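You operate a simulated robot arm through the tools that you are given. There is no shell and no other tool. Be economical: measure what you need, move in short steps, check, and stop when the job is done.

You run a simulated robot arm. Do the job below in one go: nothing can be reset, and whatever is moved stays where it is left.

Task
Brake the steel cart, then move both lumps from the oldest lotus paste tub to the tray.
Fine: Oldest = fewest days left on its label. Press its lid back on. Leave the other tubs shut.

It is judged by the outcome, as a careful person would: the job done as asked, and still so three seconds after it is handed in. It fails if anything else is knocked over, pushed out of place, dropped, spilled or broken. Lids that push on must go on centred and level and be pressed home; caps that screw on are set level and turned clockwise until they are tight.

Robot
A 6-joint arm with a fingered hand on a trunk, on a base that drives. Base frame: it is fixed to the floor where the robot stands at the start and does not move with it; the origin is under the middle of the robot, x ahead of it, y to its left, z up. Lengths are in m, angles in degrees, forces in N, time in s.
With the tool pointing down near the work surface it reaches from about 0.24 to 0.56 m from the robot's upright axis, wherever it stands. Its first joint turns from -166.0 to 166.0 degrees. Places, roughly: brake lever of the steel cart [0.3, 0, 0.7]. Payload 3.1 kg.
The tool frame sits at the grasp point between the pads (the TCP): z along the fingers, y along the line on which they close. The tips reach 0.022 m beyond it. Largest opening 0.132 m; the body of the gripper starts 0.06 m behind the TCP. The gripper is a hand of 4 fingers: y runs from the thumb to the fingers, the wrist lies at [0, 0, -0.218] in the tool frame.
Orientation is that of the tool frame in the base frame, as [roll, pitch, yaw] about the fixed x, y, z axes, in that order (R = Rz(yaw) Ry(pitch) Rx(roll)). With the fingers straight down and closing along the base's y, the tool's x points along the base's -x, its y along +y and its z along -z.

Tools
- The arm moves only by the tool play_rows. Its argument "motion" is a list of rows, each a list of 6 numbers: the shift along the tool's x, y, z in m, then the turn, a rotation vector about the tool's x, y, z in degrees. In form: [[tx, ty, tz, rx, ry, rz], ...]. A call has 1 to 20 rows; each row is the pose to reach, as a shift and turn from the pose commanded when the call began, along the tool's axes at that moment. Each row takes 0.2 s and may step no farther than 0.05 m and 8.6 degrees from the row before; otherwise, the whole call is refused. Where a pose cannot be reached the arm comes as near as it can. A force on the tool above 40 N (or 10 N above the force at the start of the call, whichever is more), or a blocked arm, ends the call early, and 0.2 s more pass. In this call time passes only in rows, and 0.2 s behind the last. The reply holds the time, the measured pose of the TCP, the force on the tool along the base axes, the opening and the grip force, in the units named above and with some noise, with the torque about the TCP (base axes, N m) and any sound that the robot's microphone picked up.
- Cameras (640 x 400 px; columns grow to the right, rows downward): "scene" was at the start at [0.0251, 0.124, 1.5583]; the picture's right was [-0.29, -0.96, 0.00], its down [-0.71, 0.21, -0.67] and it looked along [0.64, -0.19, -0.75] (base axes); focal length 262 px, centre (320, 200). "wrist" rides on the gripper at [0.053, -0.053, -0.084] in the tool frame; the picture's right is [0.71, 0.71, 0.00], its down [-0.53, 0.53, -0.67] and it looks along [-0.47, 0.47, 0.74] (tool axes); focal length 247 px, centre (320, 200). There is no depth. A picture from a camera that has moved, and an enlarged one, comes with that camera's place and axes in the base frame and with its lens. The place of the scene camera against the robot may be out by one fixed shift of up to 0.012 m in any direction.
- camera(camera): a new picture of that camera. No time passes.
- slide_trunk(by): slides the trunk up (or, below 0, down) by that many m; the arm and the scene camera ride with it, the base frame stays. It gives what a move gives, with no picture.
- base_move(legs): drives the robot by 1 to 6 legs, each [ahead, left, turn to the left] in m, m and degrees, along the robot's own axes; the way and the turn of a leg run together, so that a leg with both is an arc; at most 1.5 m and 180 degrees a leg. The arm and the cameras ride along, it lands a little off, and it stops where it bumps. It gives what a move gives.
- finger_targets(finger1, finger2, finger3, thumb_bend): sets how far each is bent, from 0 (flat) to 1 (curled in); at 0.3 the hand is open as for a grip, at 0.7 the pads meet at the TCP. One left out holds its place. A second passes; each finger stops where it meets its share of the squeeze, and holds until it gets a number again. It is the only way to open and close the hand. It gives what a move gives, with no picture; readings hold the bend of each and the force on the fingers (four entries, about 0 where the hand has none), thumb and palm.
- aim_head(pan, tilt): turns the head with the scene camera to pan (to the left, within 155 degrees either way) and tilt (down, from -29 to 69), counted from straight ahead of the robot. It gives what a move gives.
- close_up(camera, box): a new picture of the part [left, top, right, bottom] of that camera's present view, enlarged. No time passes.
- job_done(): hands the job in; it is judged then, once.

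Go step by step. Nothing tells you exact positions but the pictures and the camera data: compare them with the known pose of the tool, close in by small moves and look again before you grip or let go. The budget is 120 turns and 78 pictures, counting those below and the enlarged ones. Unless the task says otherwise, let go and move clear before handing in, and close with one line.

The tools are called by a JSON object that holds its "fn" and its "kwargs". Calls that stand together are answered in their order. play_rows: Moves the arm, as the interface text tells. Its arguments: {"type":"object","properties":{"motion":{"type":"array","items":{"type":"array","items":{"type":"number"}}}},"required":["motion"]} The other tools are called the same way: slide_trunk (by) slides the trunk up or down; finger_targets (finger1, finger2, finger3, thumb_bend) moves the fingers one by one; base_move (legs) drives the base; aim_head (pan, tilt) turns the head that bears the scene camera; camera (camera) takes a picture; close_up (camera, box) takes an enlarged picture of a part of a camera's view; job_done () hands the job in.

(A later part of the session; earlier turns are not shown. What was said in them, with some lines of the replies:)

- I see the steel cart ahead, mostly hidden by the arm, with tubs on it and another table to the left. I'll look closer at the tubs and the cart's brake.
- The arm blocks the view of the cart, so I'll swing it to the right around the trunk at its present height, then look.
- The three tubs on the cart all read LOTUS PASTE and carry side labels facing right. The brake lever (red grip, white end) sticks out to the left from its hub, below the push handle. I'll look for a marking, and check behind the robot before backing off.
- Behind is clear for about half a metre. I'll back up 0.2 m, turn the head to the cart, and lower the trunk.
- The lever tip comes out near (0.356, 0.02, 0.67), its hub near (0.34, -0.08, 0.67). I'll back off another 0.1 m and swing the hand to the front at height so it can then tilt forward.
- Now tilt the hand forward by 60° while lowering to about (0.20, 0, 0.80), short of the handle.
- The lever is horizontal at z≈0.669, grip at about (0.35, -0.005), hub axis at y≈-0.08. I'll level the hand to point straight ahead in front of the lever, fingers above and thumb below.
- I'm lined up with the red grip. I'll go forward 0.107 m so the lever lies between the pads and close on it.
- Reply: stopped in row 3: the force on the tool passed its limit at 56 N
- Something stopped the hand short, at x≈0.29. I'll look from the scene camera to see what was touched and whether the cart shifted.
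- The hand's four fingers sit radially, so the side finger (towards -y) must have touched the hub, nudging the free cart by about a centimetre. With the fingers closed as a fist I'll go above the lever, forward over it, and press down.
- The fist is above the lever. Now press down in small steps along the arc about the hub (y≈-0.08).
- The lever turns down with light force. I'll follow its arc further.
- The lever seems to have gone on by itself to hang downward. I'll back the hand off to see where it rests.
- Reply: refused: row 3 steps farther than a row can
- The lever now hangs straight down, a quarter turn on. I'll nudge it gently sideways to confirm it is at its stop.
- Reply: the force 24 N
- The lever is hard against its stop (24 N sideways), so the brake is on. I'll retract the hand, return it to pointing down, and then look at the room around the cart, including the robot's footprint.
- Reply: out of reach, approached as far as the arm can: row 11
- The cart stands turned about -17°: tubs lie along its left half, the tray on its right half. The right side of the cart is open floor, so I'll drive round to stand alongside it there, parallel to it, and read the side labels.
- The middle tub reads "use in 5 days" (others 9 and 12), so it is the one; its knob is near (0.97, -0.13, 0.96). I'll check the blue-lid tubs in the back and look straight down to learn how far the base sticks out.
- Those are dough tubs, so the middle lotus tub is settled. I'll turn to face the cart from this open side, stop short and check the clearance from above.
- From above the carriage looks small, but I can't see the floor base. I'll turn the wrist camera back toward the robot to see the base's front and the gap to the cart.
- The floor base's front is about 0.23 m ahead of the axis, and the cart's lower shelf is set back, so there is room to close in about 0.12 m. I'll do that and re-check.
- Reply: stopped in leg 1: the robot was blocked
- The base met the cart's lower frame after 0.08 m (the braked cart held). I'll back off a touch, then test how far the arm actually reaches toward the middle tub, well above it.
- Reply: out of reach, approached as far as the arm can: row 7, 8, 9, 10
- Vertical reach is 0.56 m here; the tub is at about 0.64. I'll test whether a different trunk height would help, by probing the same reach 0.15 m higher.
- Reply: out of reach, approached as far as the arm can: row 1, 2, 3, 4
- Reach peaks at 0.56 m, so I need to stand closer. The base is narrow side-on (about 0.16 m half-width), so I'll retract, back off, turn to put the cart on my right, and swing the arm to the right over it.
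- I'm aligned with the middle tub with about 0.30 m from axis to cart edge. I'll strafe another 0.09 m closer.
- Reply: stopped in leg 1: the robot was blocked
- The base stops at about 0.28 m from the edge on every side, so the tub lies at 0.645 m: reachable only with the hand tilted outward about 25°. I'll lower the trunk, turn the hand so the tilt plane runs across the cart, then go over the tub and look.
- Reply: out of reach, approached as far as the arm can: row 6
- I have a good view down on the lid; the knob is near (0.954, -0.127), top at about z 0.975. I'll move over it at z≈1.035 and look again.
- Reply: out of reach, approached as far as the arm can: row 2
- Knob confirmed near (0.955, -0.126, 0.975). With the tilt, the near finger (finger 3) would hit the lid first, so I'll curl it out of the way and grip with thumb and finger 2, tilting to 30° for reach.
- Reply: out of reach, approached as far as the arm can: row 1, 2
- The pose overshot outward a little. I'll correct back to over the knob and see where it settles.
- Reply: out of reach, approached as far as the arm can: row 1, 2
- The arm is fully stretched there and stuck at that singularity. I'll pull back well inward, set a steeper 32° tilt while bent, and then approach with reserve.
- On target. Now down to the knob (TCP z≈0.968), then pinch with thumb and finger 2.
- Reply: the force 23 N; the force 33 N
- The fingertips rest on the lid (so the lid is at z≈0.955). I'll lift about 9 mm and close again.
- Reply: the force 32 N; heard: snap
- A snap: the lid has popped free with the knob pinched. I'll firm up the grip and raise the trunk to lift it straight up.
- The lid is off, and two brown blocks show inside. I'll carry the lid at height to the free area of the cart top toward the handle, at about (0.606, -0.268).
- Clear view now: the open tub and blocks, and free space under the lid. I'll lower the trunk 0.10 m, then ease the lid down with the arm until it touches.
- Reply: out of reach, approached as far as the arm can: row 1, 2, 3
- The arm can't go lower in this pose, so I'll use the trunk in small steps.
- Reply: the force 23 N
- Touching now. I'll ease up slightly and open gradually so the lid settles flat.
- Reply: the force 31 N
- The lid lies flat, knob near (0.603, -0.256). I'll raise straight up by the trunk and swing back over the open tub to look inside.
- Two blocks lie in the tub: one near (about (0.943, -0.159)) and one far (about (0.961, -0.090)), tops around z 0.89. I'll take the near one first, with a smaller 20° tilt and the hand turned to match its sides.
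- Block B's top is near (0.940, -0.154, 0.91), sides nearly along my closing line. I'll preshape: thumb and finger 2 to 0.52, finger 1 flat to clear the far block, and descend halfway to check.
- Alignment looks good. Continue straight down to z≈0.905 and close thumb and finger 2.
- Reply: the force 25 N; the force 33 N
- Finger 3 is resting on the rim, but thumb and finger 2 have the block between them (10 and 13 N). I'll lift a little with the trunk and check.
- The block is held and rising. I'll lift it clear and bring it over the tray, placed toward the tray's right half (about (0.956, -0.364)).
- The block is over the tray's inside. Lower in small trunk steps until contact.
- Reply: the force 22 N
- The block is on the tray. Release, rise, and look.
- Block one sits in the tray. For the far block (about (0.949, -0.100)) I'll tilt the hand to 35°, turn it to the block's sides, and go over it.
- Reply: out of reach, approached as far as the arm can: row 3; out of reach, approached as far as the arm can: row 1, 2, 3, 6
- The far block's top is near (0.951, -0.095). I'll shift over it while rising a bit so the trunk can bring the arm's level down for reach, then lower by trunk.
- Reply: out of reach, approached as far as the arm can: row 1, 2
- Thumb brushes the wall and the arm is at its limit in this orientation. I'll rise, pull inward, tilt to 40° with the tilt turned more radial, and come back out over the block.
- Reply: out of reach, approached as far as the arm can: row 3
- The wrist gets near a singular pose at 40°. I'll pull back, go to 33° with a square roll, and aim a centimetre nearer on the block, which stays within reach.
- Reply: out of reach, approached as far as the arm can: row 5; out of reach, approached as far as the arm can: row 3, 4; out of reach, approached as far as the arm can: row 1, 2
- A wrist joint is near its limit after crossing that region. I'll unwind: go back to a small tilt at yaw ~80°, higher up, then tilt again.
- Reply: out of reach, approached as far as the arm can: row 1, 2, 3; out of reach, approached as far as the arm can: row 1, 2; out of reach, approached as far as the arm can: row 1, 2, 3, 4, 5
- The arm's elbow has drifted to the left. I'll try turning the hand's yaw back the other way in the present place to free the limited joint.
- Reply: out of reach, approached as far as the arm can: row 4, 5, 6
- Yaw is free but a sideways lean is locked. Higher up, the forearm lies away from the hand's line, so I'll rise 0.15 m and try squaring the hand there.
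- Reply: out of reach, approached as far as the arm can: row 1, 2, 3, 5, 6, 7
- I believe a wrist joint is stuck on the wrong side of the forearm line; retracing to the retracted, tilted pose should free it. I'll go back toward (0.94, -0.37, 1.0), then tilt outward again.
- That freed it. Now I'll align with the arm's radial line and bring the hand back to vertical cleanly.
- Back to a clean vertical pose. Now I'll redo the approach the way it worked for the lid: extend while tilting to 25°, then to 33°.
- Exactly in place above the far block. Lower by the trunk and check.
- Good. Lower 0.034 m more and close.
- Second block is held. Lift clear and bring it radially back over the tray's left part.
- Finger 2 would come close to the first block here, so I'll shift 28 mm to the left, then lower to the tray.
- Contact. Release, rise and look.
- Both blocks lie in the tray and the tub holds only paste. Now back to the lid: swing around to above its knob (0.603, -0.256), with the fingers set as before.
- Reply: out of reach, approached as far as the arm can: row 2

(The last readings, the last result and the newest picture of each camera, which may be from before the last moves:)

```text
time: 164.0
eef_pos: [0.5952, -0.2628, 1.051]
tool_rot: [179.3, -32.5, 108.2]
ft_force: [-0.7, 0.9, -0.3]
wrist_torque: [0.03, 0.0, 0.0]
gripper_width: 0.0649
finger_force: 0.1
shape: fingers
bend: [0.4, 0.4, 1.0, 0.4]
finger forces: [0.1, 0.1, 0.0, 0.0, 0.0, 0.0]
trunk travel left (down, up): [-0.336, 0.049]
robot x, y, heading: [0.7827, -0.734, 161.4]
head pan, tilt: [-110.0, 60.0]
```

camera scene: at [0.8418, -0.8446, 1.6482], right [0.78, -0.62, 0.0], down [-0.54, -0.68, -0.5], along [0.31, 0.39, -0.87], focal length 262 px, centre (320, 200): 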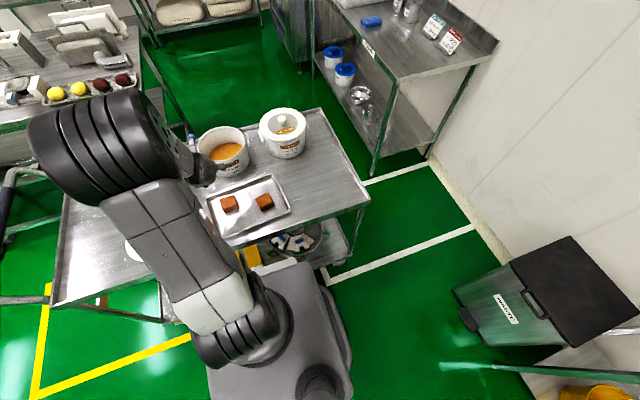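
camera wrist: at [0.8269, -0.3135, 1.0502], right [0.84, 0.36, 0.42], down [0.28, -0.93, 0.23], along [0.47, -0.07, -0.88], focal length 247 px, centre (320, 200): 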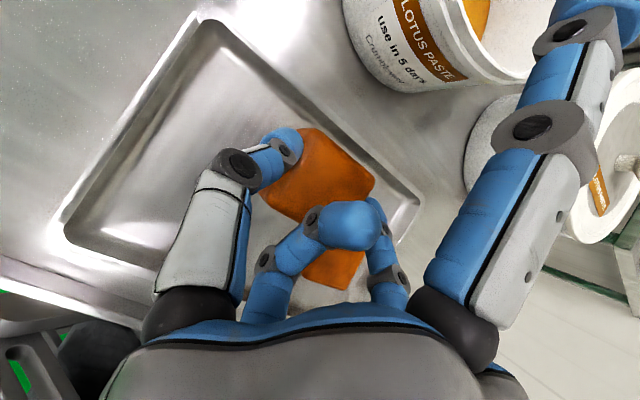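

{"fn": "play_rows", "kwargs": {"motion": [[0.0035, 0.0098, 0.0023, 0.7, 0, 0]]}}

{"fn": "camera", "kwargs": {"camera": "wrist"}}

```text
time: 164.4
eef_pos: [0.5976, -0.2559, 1.0566]
tool_rot: [178.3, -34.5, 108.0]
ft_force: [-0.6, -0.3, -0.5]
wrist_torque: [-0.01, 0.01, -0.02]
gripper_width: 0.0646
finger_force: 0.1
shape: fingers
bend: [0.4, 0.4, 1.0, 0.4]
finger forces: [0.1, 0.1, 0.0, 0.0, 0.0, 0.1]
out of reach, approached as far as the arm can: row 1
trunk travel left (down, up): [-0.336, 0.049]
robot x, y, heading: [0.782, -0.7369, 161.5]
head pan, tilt: [-110.0, 60.0]
```

```text
6 pictures are left
camera wrist: at [0.5462, -0.2757, 1.154], right [0.5, 0.76, 0.42], down [0.73, -0.62, 0.27], along [0.46, 0.18, -0.87], focal length 247 px, centre (320, 200)
```

wrist: 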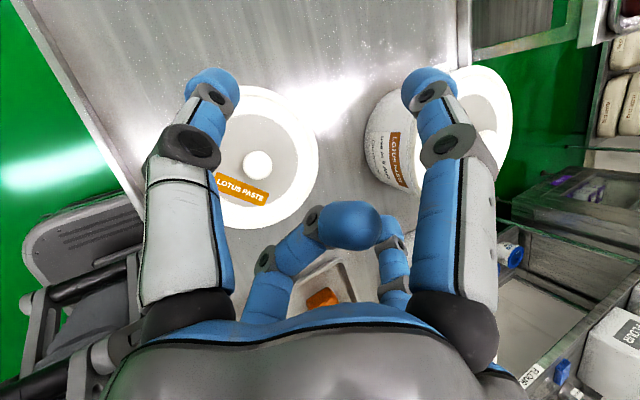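

The lid's knob is confirmed at (0.605, -0.255). The wrist is near its limit again because the tilt is not in the arm's plane; I'll turn the hand's yaw by +9° to line it up.

{"fn": "play_rows", "kwargs": {"motion": [[0, 0, 0, 3.4, 0, -3.7], [0, 0, 0, 6.8, 0, -7.4]]}}

```text
time: 165.0
eef_pos: [0.5829, -0.2521, 1.055]
tool_rot: [-179.8, -39.1, 114.0]
ft_force: [0.3, 0.0, -0.4]
wrist_torque: [0.0, -0.02, 0.01]
gripper_width: 0.0646
finger_force: 0.1
shape: fingers
bend: [0.4, 0.4, 1.0, 0.4]
finger forces: [0.0, 0.0, 0.1, 0.0, 0.0, 0.1]
out of reach, approached as far as the arm can: row 1, 2
trunk travel left (down, up): [-0.336, 0.049]
robot x, y, heading: [0.7794, -0.7359, 161.6]
head pan, tilt: [-110.0, 60.0]
```

{"fn": "play_rows", "kwargs": {"motion": [[-0.026, -0.001, -0.021, 0, 0, 0], [-0.052, -0.002, -0.042, 0, 0, 0], [-0.0776, -0.0032, -0.0631, 0, 0, 0], [-0.0776, -0.0032, -0.0631, 2.5, 0, -3.1]]}}

{"fn": "play_rows", "kwargs": {"motion": [[0, 0, 0, 0, -6.5, 0], [0, 0, 0, 0, -13, 0], [0, 0, 0, 0, -19.5, 0], [0, 0, 0, 0, -26, 0], [0, 0, 0, 0, -32.5, 0], [0, 0, 0, 0, -39, 0]]}}

```text
time: 166.0
eef_pos: [0.6501, -0.3458, 1.0628]
tool_rot: [-176.5, -32.5, 120.5]
ft_force: [0.1, 0.3, 0.1]
wrist_torque: [0.0, -0.02, 0.0]
gripper_width: 0.0647
finger_force: 0.1
shape: fingers
bend: [0.4, 0.4, 1.0, 0.4]
finger forces: [0.0, 0.0, 0.0, 0.0, 0.1, 0.0]
out of reach, approached as far as the arm can: row 1
trunk travel left (down, up): [-0.336, 0.049]
robot x, y, heading: [0.7825, -0.7392, 161.6]
head pan, tilt: [-110.0, 60.0]
```

```text
time: 167.4
eef_pos: [0.6487, -0.3441, 1.0637]
tool_rot: [-177.2, 6.6, 122.5]
ft_force: [0.2, -0.2, 0.3]
wrist_torque: [-0.01, -0.03, 0.02]
gripper_width: 0.0651
finger_force: 0.1
shape: fingers
bend: [0.4, 0.4, 1.0, 0.4]
finger forces: [0.1, 0.0, 0.0, 0.0, 0.0, 0.0]
trunk travel left (down, up): [-0.336, 0.049]
robot x, y, heading: [0.7815, -0.7373, 161.6]
head pan, tilt: [-110.0, 60.0]
```

Clean and near vertical again. Now I'll square the hand, then extend to above the knob while tilting to 30°, staying high relative to the shoulder.

{"fn": "play_rows", "kwargs": {"motion": [[0, 0, 0, -1.4, 3.3, 6], [0, 0, 0, -2.8, 6.6, 12]]}}

{"fn": "play_rows", "kwargs": {"motion": [[0.0329, -0.0035, -0.012, 0, 6, 0], [0.0658, -0.007, -0.024, 0, 12, 0], [0.0987, -0.0106, -0.036, 0, 18, 0], [0.0987, -0.0106, -0.036, 0, 24, 0], [0.0987, -0.0106, -0.036, 0, 30, 0]]}}

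```text
time: 168.0
eef_pos: [0.6489, -0.3458, 1.0649]
tool_rot: [179.4, 0.1, 110.3]
ft_force: [-0.2, 0.1, -0.2]
wrist_torque: [0.0, -0.01, 0.05]
gripper_width: 0.0648
finger_force: 0.1
shape: fingers
bend: [0.4, 0.4, 1.0, 0.4]
finger forces: [0.0, 0.1, 0.1, 0.1, 0.0, 0.1]
trunk travel left (down, up): [-0.336, 0.049]
robot x, y, heading: [0.7796, -0.7369, 161.8]
head pan, tilt: [-110.0, 60.0]
```

```text
time: 169.2
eef_pos: [0.603, -0.2561, 1.0995]
tool_rot: [179.1, -30.1, 110.9]
ft_force: [0.1, 0.0, -0.1]
wrist_torque: [0.02, 0.01, 0.01]
gripper_width: 0.0648
finger_force: 0.1
shape: fingers
bend: [0.4, 0.4, 1.0, 0.4]
finger forces: [0.1, 0.0, 0.0, 0.0, 0.0, 0.1]
trunk travel left (down, up): [-0.336, 0.049]
robot x, y, heading: [0.7795, -0.7385, 161.5]
head pan, tilt: [-110.0, 60.0]
```

Right over the knob. Lower by trunk to just above the lid and feel for contact.

{"fn": "slide_trunk", "kwargs": {"by": -0.205}}

{"fn": "slide_trunk", "kwargs": {"by": -0.008}}

{"fn": "slide_trunk", "kwargs": {"by": -0.004}}

{"fn": "camera", "kwargs": {"camera": "wrist"}}

```text
time: 171.4
eef_pos: [0.6038, -0.2575, 0.8939]
tool_rot: [179.2, -30.0, 110.9]
ft_force: [-0.7, -0.6, -0.9]
wrist_torque: [0.01, -0.02, -0.01]
gripper_width: 0.0647
finger_force: 0.0
shape: fingers
bend: [0.4, 0.4, 1.0, 0.4]
finger forces: [0.0, 0.0, 0.0, 0.0, 0.0, 0.1]
trunk travel left (down, up): [-0.131, 0.254]
robot x, y, heading: [0.779, -0.7382, 161.5]
head pan, tilt: [-110.0, 60.0]
```

```text
time: 172.0
eef_pos: [0.6022, -0.2566, 0.8847]
tool_rot: [179.3, -30.0, 110.9]
ft_force: [-0.3, 0.4, 0.5]
wrist_torque: [0.01, -0.03, 0.04]
gripper_width: 0.0646
finger_force: 0.1
shape: fingers
bend: [0.4, 0.4, 1.0, 0.4]
finger forces: [0.0, 0.1, 0.0, 0.0, 0.0, 0.0]
trunk travel left (down, up): [-0.123, 0.262]
robot x, y, heading: [0.7776, -0.7407, 161.7]
head pan, tilt: [-110.0, 60.0]
```

```text
time: 172.5
eef_pos: [0.6048, -0.2574, 0.8817]
tool_rot: [179.3, -30.0, 111.0]
ft_force: [-0.1, -0.2, -0.4]
wrist_torque: [-0.01, 0.01, 0.03]
gripper_width: 0.0647
finger_force: 0.1
shape: fingers
bend: [0.4, 0.4, 1.0, 0.4]
finger forces: [0.1, 0.0, 0.1, 0.0, 0.0, 0.0]
trunk travel left (down, up): [-0.119, 0.266]
robot x, y, heading: [0.7793, -0.738, 161.6]
head pan, tilt: [-110.0, 60.0]
```

```text
5 pictures are left
camera wrist: at [0.5515, -0.2723, 0.981], right [0.44, 0.82, 0.36], down [0.77, -0.56, 0.32], along [0.47, 0.13, -0.88], focal length 247 px, centre (320, 200)
```

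wrist: 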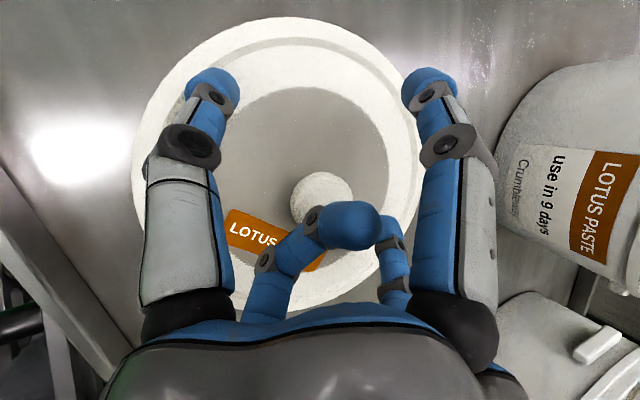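

Knob is centred. Close thumb and finger 2 evenly to 0.7, then lift slightly.

{"fn": "finger_targets", "kwargs": {"finger2": 0.7, "thumb_bend": 0.7}}

{"fn": "slide_trunk", "kwargs": {"by": 0.05}}

{"fn": "camera", "kwargs": {"camera": "wrist"}}

```text
time: 173.5
eef_pos: [0.6037, -0.2568, 0.8833]
tool_rot: [179.2, -30.0, 110.9]
ft_force: [1.5, 0.3, 0.4]
wrist_torque: [-0.02, 0.0, 0.01]
gripper_width: 0.042
finger_force: 0.1
shape: fingers
bend: [0.4, 0.7, 1.0, 0.7]
finger forces: [0.0, 0.0, 0.0, 0.1, 0.0, 0.0]
trunk travel left (down, up): [-0.119, 0.266]
robot x, y, heading: [0.7774, -0.7392, 161.4]
head pan, tilt: [-110.0, 60.0]
```

```text
time: 174.4
eef_pos: [0.604, -0.2573, 0.9329]
tool_rot: [179.1, -30.0, 110.9]
ft_force: [-1.0, 0.4, 0.2]
wrist_torque: [0.0, 0.02, 0.02]
gripper_width: 0.0421
finger_force: 0.1
shape: fingers
bend: [0.4, 0.7, 1.0, 0.7]
finger forces: [0.1, 0.0, 0.0, 0.1, 0.0, 0.0]
trunk travel left (down, up): [-0.169, 0.216]
robot x, y, heading: [0.7812, -0.7377, 161.6]
head pan, tilt: [-110.0, 60.0]
```

```text
4 pictures are left
camera wrist: at [0.5515, -0.2723, 1.0313], right [0.44, 0.82, 0.36], down [0.77, -0.56, 0.32], along [0.47, 0.13, -0.88], focal length 247 px, centre (320, 200)
```

wrist: 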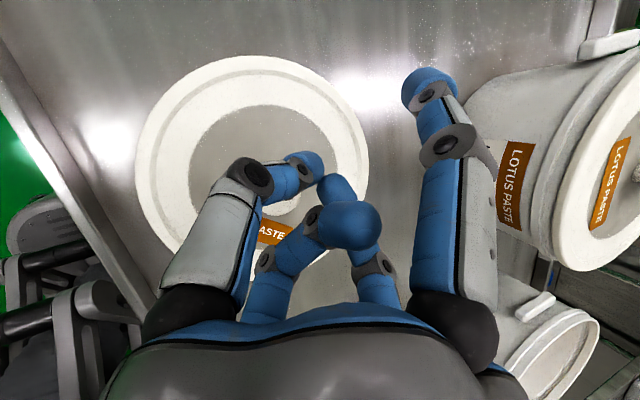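

The fingers closed above the knob: it is lower (top ≈0.86) and about 1 cm further in +x. Open, shift, and lower until the tips feel the lid.

{"fn": "finger_targets", "kwargs": {"finger2": 0.4, "thumb_bend": 0.4}}

{"fn": "play_rows", "kwargs": {"motion": [[0, 0.0108, 0, 0, 0, 0]]}}

{"fn": "slide_trunk", "kwargs": {"by": -0.07}}

{"fn": "slide_trunk", "kwargs": {"by": -0.007}}

{"fn": "slide_trunk", "kwargs": {"by": -0.005}}

```text
time: 175.4
eef_pos: [0.6028, -0.2575, 0.9331]
tool_rot: [179.2, -30.0, 110.9]
ft_force: [-1.1, 0.3, 0.8]
wrist_torque: [-0.01, 0.0, -0.02]
gripper_width: 0.0645
finger_force: 0.0
shape: fingers
bend: [0.4, 0.4, 1.0, 0.4]
finger forces: [0.0, 0.1, 0.0, 0.1, 0.1, 0.2]
trunk travel left (down, up): [-0.169, 0.216]
robot x, y, heading: [0.779, -0.7374, 161.3]
head pan, tilt: [-110.0, 60.0]
```

```text
time: 175.8
eef_pos: [0.6126, -0.2514, 0.9311]
tool_rot: [179.3, -30.0, 110.9]
ft_force: [0.3, -0.1, 0.1]
wrist_torque: [0.01, -0.02, -0.02]
gripper_width: 0.0648
finger_force: 0.1
shape: fingers
bend: [0.4, 0.4, 1.0, 0.4]
finger forces: [0.0, 0.0, 0.1, 0.1, 0.1, 0.0]
trunk travel left (down, up): [-0.169, 0.216]
robot x, y, heading: [0.7833, -0.7364, 161.5]
head pan, tilt: [-110.0, 60.0]
```

```text
time: 176.8
eef_pos: [0.6122, -0.2477, 0.8772]
tool_rot: [179.3, -31.9, 110.5]
ft_force: [2.3, -5.0, 20.1]
wrist_torque: [-0.42, 0.49, 0.25]
gripper_width: 0.0665
finger_force: 9.7
shape: fingers
bend: [0.4, 0.4, 1.0, 0.39]
finger forces: [0.0, 0.0, 9.5, 0.1, 10.3, 0.0]
trunk travel left (down, up): [-0.102, 0.283]
robot x, y, heading: [0.7813, -0.733, 161.5]
head pan, tilt: [-110.0, 60.0]
stopped: the force on the tool passed its limit at 45 N (the readings are from after the stop); the commanded pose is now the measured one
```

```text
time: 177.2
eef_pos: [0.6118, -0.2441, 0.8761]
tool_rot: [179.4, -32.8, 110.3]
ft_force: [1.5, -2.8, 15.8]
wrist_torque: [-0.35, 0.26, 0.03]
gripper_width: 0.0661
finger_force: 8.8
shape: fingers
bend: [0.4, 0.4, 1.0, 0.39]
finger forces: [0.0, 0.0, 10.5, 0.1, 6.0, 0.0]
trunk travel left (down, up): [-0.097, 0.289]
robot x, y, heading: [0.7808, -0.7361, 161.4]
head pan, tilt: [-110.0, 60.0]
stopped: the force on the tool passed its limit at 44 N (the readings are from after the stop); the commanded pose is now the measured one
```

```text
time: 177.7
eef_pos: [0.6096, -0.2416, 0.8766]
tool_rot: [179.5, -33.8, 110.1]
ft_force: [0.5, -1.9, 15.0]
wrist_torque: [-0.32, 0.14, 0.01]
gripper_width: 0.0655
finger_force: 7.2
shape: fingers
bend: [0.4, 0.4, 1.0, 0.4]
finger forces: [0.1, 0.0, 10.0, 0.0, 4.4, 0.0]
trunk travel left (down, up): [-0.092, 0.294]
robot x, y, heading: [0.7821, -0.7366, 161.5]
head pan, tilt: [-110.0, 60.0]
stopped: the force on the tool passed its limit at 41 N (the readings are from after the stop); the commanded pose is now the measured one
```

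The lid's outer ring is higher than its centre, so the widely open tips rest on the ring. I'll rise, narrow the fingers to 0.52 so they fit inside the ring, and look once more.

{"fn": "slide_trunk", "kwargs": {"by": 0.035}}

{"fn": "finger_targets", "kwargs": {"finger2": 0.52, "thumb_bend": 0.52}}

{"fn": "camera", "kwargs": {"camera": "wrist"}}

```text
time: 178.5
eef_pos: [0.6105, -0.2428, 0.9081]
tool_rot: [179.3, -33.2, 110.2]
ft_force: [-0.7, -0.7, 0.4]
wrist_torque: [0.0, -0.02, -0.03]
gripper_width: 0.0649
finger_force: 0.0
shape: fingers
bend: [0.4, 0.4, 1.0, 0.4]
finger forces: [0.1, 0.0, 0.1, 0.0, 0.0, 0.1]
trunk travel left (down, up): [-0.127, 0.259]
robot x, y, heading: [0.7763, -0.7373, 161.3]
head pan, tilt: [-110.0, 60.0]
```

```text
time: 179.5
eef_pos: [0.6104, -0.2412, 0.909]
tool_rot: [179.4, -33.2, 110.2]
ft_force: [0.2, 0.8, 1.6]
wrist_torque: [0.01, 0.0, 0.06]
gripper_width: 0.0522
finger_force: 0.1
shape: fingers
bend: [0.4, 0.52, 1.0, 0.52]
finger forces: [0.0, 0.1, 0.0, 0.1, 0.1, 0.0]
trunk travel left (down, up): [-0.127, 0.259]
robot x, y, heading: [0.7808, -0.7415, 161.7]
head pan, tilt: [-110.0, 60.0]
```

```text
3 pictures are left
camera wrist: at [0.5607, -0.2615, 1.0078], right [0.46, 0.8, 0.39], down [0.77, -0.58, 0.28], along [0.45, 0.17, -0.88], focal length 247 px, centre (320, 200)
```

wrist: 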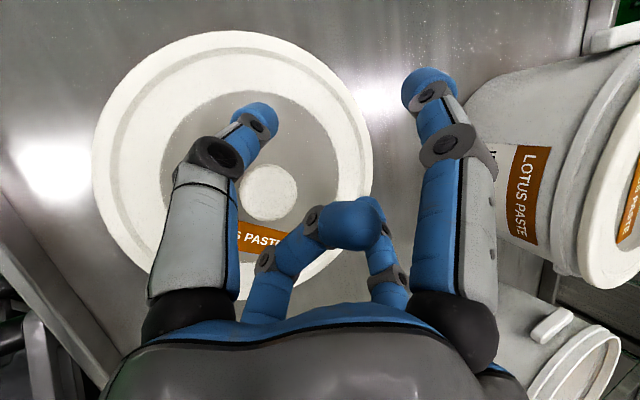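

Knob is at (0.608, -0.257), top ≈0.87. I'll shift over it, lower to TCP z≈0.872 with small steps, and close.

{"fn": "play_rows", "kwargs": {"motion": [[-0.0117, -0.0077, -0.0077, 0, 0, 0]]}}

{"fn": "slide_trunk", "kwargs": {"by": -0.03}}

{"fn": "slide_trunk", "kwargs": {"by": -0.006}}

```text
time: 179.9
eef_pos: [0.6077, -0.2572, 0.9101]
tool_rot: [179.4, -33.2, 110.1]
ft_force: [-0.1, 0.0, 0.3]
wrist_torque: [-0.01, 0.01, 0.02]
gripper_width: 0.0522
finger_force: 0.0
shape: fingers
bend: [0.4, 0.52, 1.0, 0.52]
finger forces: [0.0, 0.0, 0.0, 0.0, 0.0, 0.0]
trunk travel left (down, up): [-0.127, 0.259]
robot x, y, heading: [0.7839, -0.7412, 161.5]
head pan, tilt: [-110.0, 60.0]
```

```text
time: 180.7
eef_pos: [0.6073, -0.2571, 0.8776]
tool_rot: [179.4, -33.3, 110.2]
ft_force: [-0.2, 0.1, 3.2]
wrist_torque: [-0.08, 0.1, 0.06]
gripper_width: 0.052
finger_force: 1.1
shape: fingers
bend: [0.4, 0.52, 1.0, 0.52]
finger forces: [0.0, 0.0, 0.1, 0.0, 3.1, 0.0]
trunk travel left (down, up): [-0.097, 0.289]
robot x, y, heading: [0.7808, -0.7359, 161.6]
head pan, tilt: [-110.0, 60.0]
```

```text
time: 181.2
eef_pos: [0.6078, -0.2585, 0.8776]
tool_rot: [179.5, -34.1, 110.0]
ft_force: [-0.8, -0.3, 33.5]
wrist_torque: [0.07, 1.18, 0.03]
gripper_width: 0.0522
finger_force: 16.7
shape: fingers
bend: [0.4, 0.52, 1.0, 0.51]
finger forces: [0.1, 3.3, 0.1, 0.0, 30.3, 0.1]
trunk travel left (down, up): [-0.091, 0.295]
robot x, y, heading: [0.7811, -0.7366, 161.5]
head pan, tilt: [-110.0, 60.0]
```

Tips are on the lid's centre disc on both sides of the knob. Ease up 6 mm and close.

{"fn": "slide_trunk", "kwargs": {"by": 0.006}}

{"fn": "finger_targets", "kwargs": {"finger2": 0.7, "thumb_bend": 0.7}}

```text
time: 181.8
eef_pos: [0.6093, -0.2592, 0.8788]
tool_rot: [179.4, -33.2, 110.2]
ft_force: [-2.9, 4.5, 16.4]
wrist_torque: [0.06, 0.68, -0.19]
gripper_width: 0.052
finger_force: 7.6
shape: fingers
bend: [0.4, 0.52, 1.0, 0.52]
finger forces: [0.0, 0.0, 0.1, 0.1, 15.1, 0.0]
trunk travel left (down, up): [-0.097, 0.289]
robot x, y, heading: [0.7809, -0.7393, 161.7]
head pan, tilt: [-110.0, 60.0]
```

```text
time: 182.8
eef_pos: [0.6068, -0.2576, 0.8776]
tool_rot: [179.4, -33.2, 110.2]
ft_force: [-0.4, -0.5, -0.6]
wrist_torque: [-0.02, 0.05, 0.0]
gripper_width: 0.043
finger_force: 4.2
shape: fingers
bend: [0.4, 0.65, 1.0, 0.67]
finger forces: [0.1, 5.2, 0.1, 0.1, 3.1, 0.1]
trunk travel left (down, up): [-0.097, 0.289]
robot x, y, heading: [0.7803, -0.7378, 161.3]
head pan, tilt: [-110.0, 60.0]
```

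The knob is gripped (5 and 3 N). I'll firm it slightly and lift.

{"fn": "finger_targets", "kwargs": {"finger2": 0.75, "thumb_bend": 0.75}}

{"fn": "slide_trunk", "kwargs": {"by": 0.04}}

{"fn": "camera", "kwargs": {"camera": "wrist"}}

```text
time: 183.8
eef_pos: [0.6081, -0.2574, 0.8788]
tool_rot: [179.4, -33.2, 110.2]
ft_force: [-0.3, -0.8, 0.0]
wrist_torque: [0.01, 0.0, -0.02]
gripper_width: 0.0426
finger_force: 9.8
shape: fingers
bend: [0.4, 0.64, 1.0, 0.68]
finger forces: [0.1, 9.0, 2.0, 0.0, 7.7, 0.1]
trunk travel left (down, up): [-0.097, 0.289]
robot x, y, heading: [0.7791, -0.7361, 161.5]
head pan, tilt: [-110.0, 60.0]
```

```text
time: 184.6
eef_pos: [0.6075, -0.2571, 0.9179]
tool_rot: [179.5, -33.1, 110.2]
ft_force: [-0.2, -0.3, -0.5]
wrist_torque: [0.0, 0.01, -0.01]
gripper_width: 0.0422
finger_force: 8.9
shape: fingers
bend: [0.4, 0.64, 1.0, 0.68]
finger forces: [0.1, 8.9, 2.0, 0.0, 7.9, 0.0]
trunk travel left (down, up): [-0.137, 0.249]
robot x, y, heading: [0.7792, -0.7379, 161.6]
head pan, tilt: [-110.0, 60.0]
```

```text
2 pictures are left
camera wrist: at [0.5578, -0.2776, 1.0181], right [0.46, 0.8, 0.39], down [0.77, -0.58, 0.28], along [0.45, 0.17, -0.88], focal length 247 px, centre (320, 200)
```

wrist: 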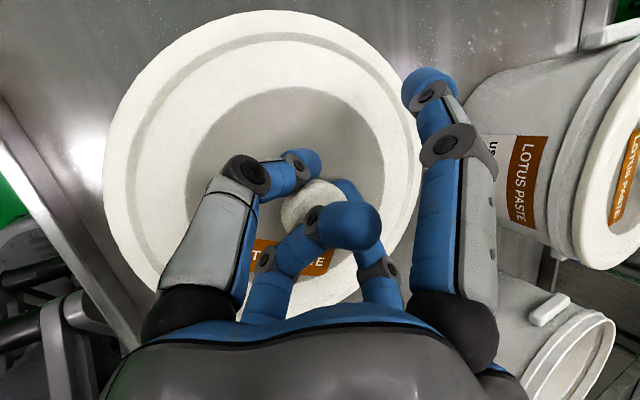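

The lid hangs nearly level in the grip. I'll raise it, swing back around at the same radius, then extend over the tub.

{"fn": "slide_trunk", "kwargs": {"by": 0.15}}

{"fn": "play_rows", "kwargs": {"motion": [[-0.0021, 0.0455, -0.0014, -2.8, 0, 4.3], [-0.0075, 0.0904, -0.0049, -5.6, 0, 8.6], [-0.0162, 0.1346, -0.0105, -8.4, 0, 12.8], [-0.028, 0.1777, -0.0182, -11.2, 0, 17.1], [-0.0431, 0.2194, -0.0281, -14, 0, 21.4], [-0.0612, 0.2594, -0.0399, -16.7, 0, 25.7], [-0.0825, 0.2975, -0.0538, -19.5, 0, 30]]}}

```text
time: 186.3
eef_pos: [0.6088, -0.2579, 1.0683]
tool_rot: [179.5, -33.2, 110.2]
ft_force: [-0.2, 0.7, -1.2]
wrist_torque: [0.04, 0.01, -0.01]
gripper_width: 0.0424
finger_force: 9.3
shape: fingers
bend: [0.4, 0.64, 1.0, 0.68]
finger forces: [0.1, 8.8, 1.9, 0.0, 7.6, 0.1]
trunk travel left (down, up): [-0.287, 0.099]
robot x, y, heading: [0.7779, -0.7362, 161.5]
head pan, tilt: [-110.0, 60.0]
```

```text
time: 187.9
eef_pos: [0.9208, -0.249, 1.0691]
tool_rot: [179.8, -33.4, 74.1]
ft_force: [0.1, 0.1, -0.6]
wrist_torque: [0.01, 0.0, -0.02]
gripper_width: 0.0427
finger_force: 9.6
shape: fingers
bend: [0.4, 0.64, 1.0, 0.68]
finger forces: [0.0, 9.3, 0.8, 0.0, 8.2, 0.0]
trunk travel left (down, up): [-0.287, 0.099]
robot x, y, heading: [0.782, -0.7395, 161.4]
head pan, tilt: [-110.0, 60.0]
```

{"fn": "play_rows", "kwargs": {"motion": [[0.035, 0, 0.0231, 0, 0, 0], [0.07, 0, 0.0461, 0, 0, 0], [0.105, -0.0003, 0.0692, 0, 0, 0]]}}

{"fn": "slide_trunk", "kwargs": {"by": -0.07}}

```text
time: 188.7
eef_pos: [0.9539, -0.1264, 1.0675]
tool_rot: [179.7, -33.2, 74.3]
ft_force: [0.6, 0.8, -0.5]
wrist_torque: [0.01, 0.0, 0.02]
gripper_width: 0.0424
finger_force: 9.5
shape: fingers
bend: [0.4, 0.64, 1.0, 0.68]
finger forces: [0.0, 9.4, 1.0, 0.0, 8.6, 0.0]
trunk travel left (down, up): [-0.287, 0.099]
robot x, y, heading: [0.78, -0.7351, 161.6]
head pan, tilt: [-110.0, 60.0]
```

```text
time: 189.8
eef_pos: [0.9538, -0.1287, 0.9994]
tool_rot: [179.7, -33.5, 74.3]
ft_force: [0.1, 0.8, -0.4]
wrist_torque: [-0.01, 0.0, 0.0]
gripper_width: 0.0425
finger_force: 8.9
shape: fingers
bend: [0.4, 0.64, 1.0, 0.68]
finger forces: [0.1, 9.4, 1.0, 0.0, 8.6, 0.0]
trunk travel left (down, up): [-0.217, 0.169]
robot x, y, heading: [0.7791, -0.7347, 161.2]
head pan, tilt: [-110.0, 60.0]
```

Lower the lid gently onto the tub.

{"fn": "slide_trunk", "kwargs": {"by": -0.008}}

{"fn": "slide_trunk", "kwargs": {"by": -0.004}}

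{"fn": "slide_trunk", "kwargs": {"by": -0.003}}

```text
time: 190.4
eef_pos: [0.9535, -0.1286, 0.9915]
tool_rot: [179.6, -33.6, 74.3]
ft_force: [0.5, 0.7, -0.6]
wrist_torque: [-0.03, 0.03, 0.02]
gripper_width: 0.0425
finger_force: 9.6
shape: fingers
bend: [0.4, 0.64, 1.0, 0.68]
finger forces: [0.1, 9.4, 0.9, 0.1, 8.5, 0.0]
trunk travel left (down, up): [-0.209, 0.177]
robot x, y, heading: [0.7804, -0.7342, 161.1]
head pan, tilt: [-110.0, 60.0]
```

```text
time: 190.9
eef_pos: [0.9536, -0.1284, 0.9881]
tool_rot: [179.7, -33.5, 74.3]
ft_force: [-0.7, 0.7, -0.4]
wrist_torque: [0.02, 0.01, -0.01]
gripper_width: 0.0424
finger_force: 10.1
shape: fingers
bend: [0.4, 0.64, 1.0, 0.68]
finger forces: [0.1, 9.4, 0.9, 0.0, 8.5, 0.1]
trunk travel left (down, up): [-0.205, 0.181]
robot x, y, heading: [0.7815, -0.7381, 161.8]
head pan, tilt: [-110.0, 60.0]
```

```text
time: 191.4
eef_pos: [0.954, -0.1291, 0.986]
tool_rot: [179.7, -33.5, 74.3]
ft_force: [0.9, -0.2, -0.4]
wrist_torque: [0.01, 0.02, 0.0]
gripper_width: 0.0424
finger_force: 9.3
shape: fingers
bend: [0.4, 0.64, 1.0, 0.68]
finger forces: [0.0, 9.4, 1.0, 0.0, 8.5, 0.0]
trunk travel left (down, up): [-0.202, 0.184]
robot x, y, heading: [0.7803, -0.7345, 161.4]
head pan, tilt: [-110.0, 60.0]
```

{"fn": "slide_trunk", "kwargs": {"by": -0.003}}

{"fn": "slide_trunk", "kwargs": {"by": -0.003}}

{"fn": "slide_trunk", "kwargs": {"by": -0.003}}

```text
time: 192.0
eef_pos: [0.9546, -0.1286, 0.9828]
tool_rot: [179.7, -33.5, 74.2]
ft_force: [0.5, 0.4, -0.1]
wrist_torque: [-0.01, -0.03, -0.02]
gripper_width: 0.0425
finger_force: 9.5
shape: fingers
bend: [0.4, 0.64, 1.0, 0.68]
finger forces: [0.0, 9.4, 1.0, 0.0, 8.6, 0.0]
trunk travel left (down, up): [-0.199, 0.187]
robot x, y, heading: [0.7849, -0.7403, 161.7]
head pan, tilt: [-110.0, 60.0]
```

```text
time: 192.5
eef_pos: [0.9541, -0.1281, 0.9794]
tool_rot: [179.8, -33.5, 74.3]
ft_force: [-0.7, 0.9, 0.6]
wrist_torque: [-0.01, -0.02, 0.04]
gripper_width: 0.042
finger_force: 10.2
shape: fingers
bend: [0.4, 0.64, 1.0, 0.68]
finger forces: [0.0, 9.6, 1.6, 0.0, 8.9, 0.0]
trunk travel left (down, up): [-0.196, 0.19]
robot x, y, heading: [0.7789, -0.7384, 161.6]
head pan, tilt: [-110.0, 60.0]
```

```text
time: 193.0
eef_pos: [0.954, -0.1283, 0.9767]
tool_rot: [179.7, -33.5, 74.3]
ft_force: [-0.8, 4.4, 2.4]
wrist_torque: [-0.06, -0.01, 0.0]
gripper_width: 0.0426
finger_force: 11.4
shape: fingers
bend: [0.4, 0.64, 1.0, 0.68]
finger forces: [0.0, 10.1, 3.5, 0.0, 8.8, 0.0]
trunk travel left (down, up): [-0.193, 0.193]
robot x, y, heading: [0.7741, -0.7329, 161.5]
head pan, tilt: [-110.0, 60.0]
```

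Contact begins. I'll check from the scene camera that the lid sits centred and level before pressing.

{"fn": "close_up", "kwargs": {"camera": "scene", "box": [150, 50, 310, 160]}}

```text
3.64 times, centred on (230, 105) of scene
camera zoom: at [0.8417, -0.8441, 1.5041], right [0.78, -0.62, 0.0], down [-0.54, -0.68, -0.5], along [0.31, 0.39, -0.87], focal length 951 px, centre (647, 546)
```

zoom: 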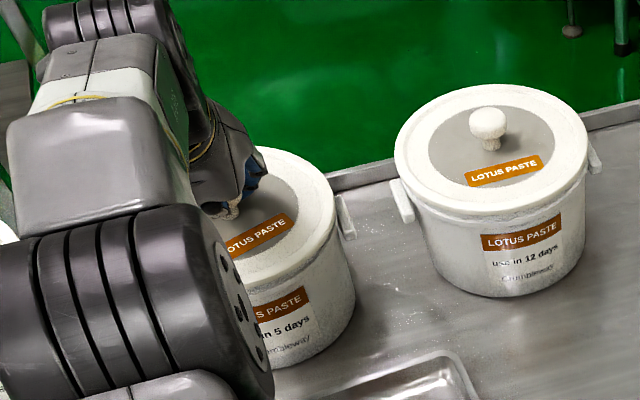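

It looks centred and level. Press down in small steps, listening for the snap.

{"fn": "slide_trunk", "kwargs": {"by": -0.004}}

{"fn": "slide_trunk", "kwargs": {"by": -0.004}}

```text
time: 193.5
eef_pos: [0.9541, -0.1264, 0.9738]
tool_rot: [179.6, -33.7, 74.3]
ft_force: [-1.1, 7.1, 8.6]
wrist_torque: [0.02, -0.13, -0.06]
gripper_width: 0.0423
finger_force: 15.3
shape: fingers
bend: [0.4, 0.64, 1.0, 0.68]
finger forces: [0.0, 15.0, 6.2, 0.1, 8.7, 0.1]
trunk travel left (down, up): [-0.189, 0.197]
robot x, y, heading: [0.7815, -0.7357, 161.8]
head pan, tilt: [-110.0, 60.0]
```

```text
time: 194.1
eef_pos: [0.9545, -0.1275, 0.9732]
tool_rot: [179.6, -34.1, 74.3]
ft_force: [-1.3, 11.8, 27.0]
wrist_torque: [0.17, -0.34, -0.06]
gripper_width: 0.0423
finger_force: 24.0
shape: fingers
bend: [0.4, 0.63, 1.0, 0.68]
finger forces: [0.0, 25.0, 10.5, 0.0, 13.0, 0.0]
trunk travel left (down, up): [-0.185, 0.201]
robot x, y, heading: [0.7808, -0.7381, 161.7]
head pan, tilt: [-110.0, 60.0]
```

27 N and no snap yet. I'll let go of the knob, make a fist, and press straight down on the top of the knob.

{"fn": "slide_trunk", "kwargs": {"by": 0.006}}

{"fn": "finger_targets", "kwargs": {"finger2": 0.48, "thumb_bend": 0.48}}

{"fn": "slide_trunk", "kwargs": {"by": 0.06}}

{"fn": "finger_targets", "kwargs": {"finger1": 0.66, "finger2": 0.66, "finger3": 0.66, "thumb_bend": 0.66}}

```text
time: 194.6
eef_pos: [0.9532, -0.1288, 0.9727]
tool_rot: [179.7, -33.4, 74.4]
ft_force: [-0.6, 10.1, 11.5]
wrist_torque: [0.07, -0.14, 0.06]
gripper_width: 0.0425
finger_force: 17.2
shape: fingers
bend: [0.4, 0.63, 1.0, 0.68]
finger forces: [0.0, 17.1, 7.0, 0.1, 11.5, 0.0]
trunk travel left (down, up): [-0.191, 0.195]
robot x, y, heading: [0.7807, -0.7414, 161.6]
head pan, tilt: [-110.0, 60.0]
```

```text
time: 195.6
eef_pos: [0.9537, -0.1305, 0.9777]
tool_rot: [179.8, -33.7, 74.1]
ft_force: [2.0, -4.6, 22.7]
wrist_torque: [0.16, -0.1, -0.22]
gripper_width: 0.0495
finger_force: 11.3
shape: fingers
bend: [0.4, 0.52, 1.0, 0.53]
finger forces: [0.0, 10.9, 0.1, 0.0, 12.1, 0.1]
trunk travel left (down, up): [-0.191, 0.195]
robot x, y, heading: [0.7819, -0.7349, 161.7]
head pan, tilt: [-110.0, 60.0]
heard: snap
```

```text
time: 196.6
eef_pos: [0.9549, -0.1283, 1.0327]
tool_rot: [179.8, -33.5, 74.2]
ft_force: [0.0, 0.5, 1.3]
wrist_torque: [0.02, -0.01, 0.02]
gripper_width: 0.0561
finger_force: 0.0
shape: fingers
bend: [0.4, 0.48, 1.0, 0.48]
finger forces: [0.0, 0.0, 0.1, 0.1, 0.1, 0.1]
trunk travel left (down, up): [-0.251, 0.135]
robot x, y, heading: [0.7813, -0.735, 161.7]
head pan, tilt: [-110.0, 60.0]
```

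```text
time: 197.6
eef_pos: [0.9535, -0.1284, 1.0336]
tool_rot: [179.6, -33.5, 74.4]
ft_force: [-0.4, -1.0, -0.7]
wrist_torque: [-0.02, 0.02, 0.02]
gripper_width: 0.0035
finger_force: 0.1
shape: fingers
bend: [0.66, 0.66, 0.66, 0.66]
finger forces: [0.0, 0.1, 0.0, 0.0, 0.0, 0.0]
trunk travel left (down, up): [-0.251, 0.135]
robot x, y, heading: [0.7827, -0.7371, 161.3]
head pan, tilt: [-110.0, 60.0]
```

A snap was heard as the tips pressed the lid. To make sure it is home, I'll press once with the fist on the knob.

{"fn": "play_rows", "kwargs": {"motion": [[-0.0098, 0.0013, -0.0064, 0, 0, 0]]}}

{"fn": "slide_trunk", "kwargs": {"by": -0.034}}

{"fn": "slide_trunk", "kwargs": {"by": -0.006}}

{"fn": "slide_trunk", "kwargs": {"by": -0.005}}

```text
time: 198.0
eef_pos: [0.9511, -0.1404, 1.0343]
tool_rot: [179.7, -33.4, 74.3]
ft_force: [0.2, -0.7, -0.6]
wrist_torque: [0.01, 0.01, 0.0]
gripper_width: 0.0037
finger_force: 0.0
shape: fingers
bend: [0.66, 0.66, 0.66, 0.66]
finger forces: [0.0, 0.1, 0.0, 0.0, 0.0, 0.1]
trunk travel left (down, up): [-0.251, 0.135]
robot x, y, heading: [0.7814, -0.7389, 161.4]
head pan, tilt: [-110.0, 60.0]
```

```text
time: 198.8
eef_pos: [0.952, -0.1387, 1.0022]
tool_rot: [179.6, -33.4, 74.3]
ft_force: [0.4, -0.1, 3.0]
wrist_torque: [-0.06, 0.01, -0.01]
gripper_width: 0.0036
finger_force: 2.2
shape: fingers
bend: [0.66, 0.66, 0.69, 0.66]
finger forces: [0.0, 0.3, 3.2, 0.1, 0.3, 0.0]
trunk travel left (down, up): [-0.217, 0.169]
robot x, y, heading: [0.7831, -0.73, 161.3]
head pan, tilt: [-110.0, 60.0]
```

```text
time: 199.3
eef_pos: [0.9507, -0.1396, 1.0005]
tool_rot: [179.7, -34.2, 74.3]
ft_force: [0.3, 2.3, 26.5]
wrist_torque: [0.32, -0.03, -0.01]
gripper_width: 0.0032
finger_force: 13.5
shape: fingers
bend: [0.66, 0.66, 0.71, 0.66]
finger forces: [0.0, 8.9, 5.6, 0.1, 12.3, 0.1]
trunk travel left (down, up): [-0.211, 0.175]
robot x, y, heading: [0.7827, -0.7407, 161.4]
head pan, tilt: [-110.0, 60.0]
```

```text
time: 199.8
eef_pos: [0.9538, -0.1364, 1.0002]
tool_rot: [179.6, -34.8, 74.3]
ft_force: [-2.2, -3.0, 11.7]
wrist_torque: [0.0, 0.02, -0.01]
gripper_width: 0.0027
finger_force: 5.7
shape: fingers
bend: [0.66, 0.66, 0.71, 0.66]
finger forces: [0.0, 2.3, 5.2, 0.0, 3.7, 0.0]
trunk travel left (down, up): [-0.207, 0.179]
robot x, y, heading: [0.7764, -0.7385, 161.7]
head pan, tilt: [-110.0, 60.0]
stopped: the force on the tool passed its limit at 42 N (the readings are from after the stop); the commanded pose is now the measured one
```

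Held firm at 42 N with no movement: the lid is home. Rise, retract clear, and take the last picture to check everything.

{"fn": "slide_trunk", "kwargs": {"by": 0.12}}

{"fn": "play_rows", "kwargs": {"motion": [[-0.033, 0, -0.022, 0, 0, 0], [-0.066, 0, -0.044, 0, 0, 0], [-0.1, 0, -0.067, 0, 0, 0], [-0.105, -0.045, -0.07, 0, 0, 0], [-0.11, -0.09, -0.073, 0, 0, 0], [-0.115, -0.135, -0.076, 0, 0, 0], [-0.12, -0.18, -0.08, 0, 0, 0]]}}

{"fn": "close_up", "kwargs": {"camera": "scene", "box": [100, 80, 380, 260]}}

```text
time: 201.3
eef_pos: [0.953, -0.1368, 1.1175]
tool_rot: [179.5, -34.5, 74.3]
ft_force: [0.4, -0.5, 0.1]
wrist_torque: [-0.02, 0.02, 0.0]
gripper_width: 0.0033
finger_force: 0.1
shape: fingers
bend: [0.66, 0.66, 0.66, 0.66]
finger forces: [0.0, 0.1, 0.0, 0.0, 0.1, 0.0]
trunk travel left (down, up): [-0.327, 0.059]
robot x, y, heading: [0.7807, -0.7372, 161.6]
head pan, tilt: [-110.0, 60.0]
```

```text
time: 202.9
eef_pos: [0.7407, -0.2274, 1.1142]
tool_rot: [179.6, -34.6, 74.3]
ft_force: [0.0, 0.1, -0.7]
wrist_torque: [-0.01, 0.02, 0.01]
gripper_width: 0.0033
finger_force: 0.0
shape: fingers
bend: [0.66, 0.66, 0.66, 0.66]
finger forces: [0.0, 0.1, 0.0, 0.0, 0.0, 0.0]
trunk travel left (down, up): [-0.327, 0.059]
robot x, y, heading: [0.78, -0.7392, 161.3]
head pan, tilt: [-110.0, 60.0]
```

```text
2.22 times, centred on (240, 170) of scene
camera zoom: at [0.8405, -0.8442, 1.6381], right [0.78, -0.62, 0.0], down [-0.54, -0.68, -0.5], along [0.31, 0.39, -0.87], focal length 581 px, centre (498, 267)
```

zoom: 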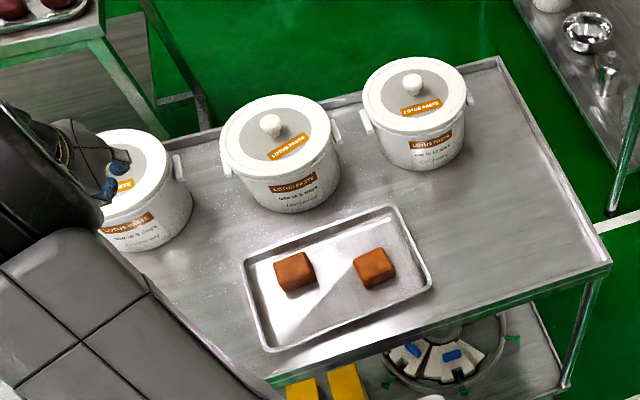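

The lid is on level, both blocks are in the tray, and the other tubs are untouched. I'll ease the base away from the cart and hand in.

{"fn": "base_move", "kwargs": {"legs": [[0, 0.1, 0]]}}

{"fn": "job_done", "kwargs": {}}

```text
time: 204.0
eef_pos: [0.7081, -0.3244, 1.1153]
tool_rot: [179.6, -34.5, 74.3]
ft_force: [0.3, 0.2, -0.1]
wrist_torque: [-0.02, 0.0, 0.0]
gripper_width: 0.0034
finger_force: 0.1
shape: fingers
bend: [0.66, 0.66, 0.66, 0.66]
finger forces: [0.1, 0.0, 0.1, 0.0, 0.0, 0.0]
trunk travel left (down, up): [-0.327, 0.059]
robot x, y, heading: [0.749, -0.8305, 161.6]
head pan, tilt: [-110.0, 60.0]
```

```text
The job is handed in.
```

I braked the cart, moved both lumps from the 5-day tub to the tray, pressed that tub's lid back on and left the other tubs shut; before braking, I bumped the cart and it rolled about a centimetre.
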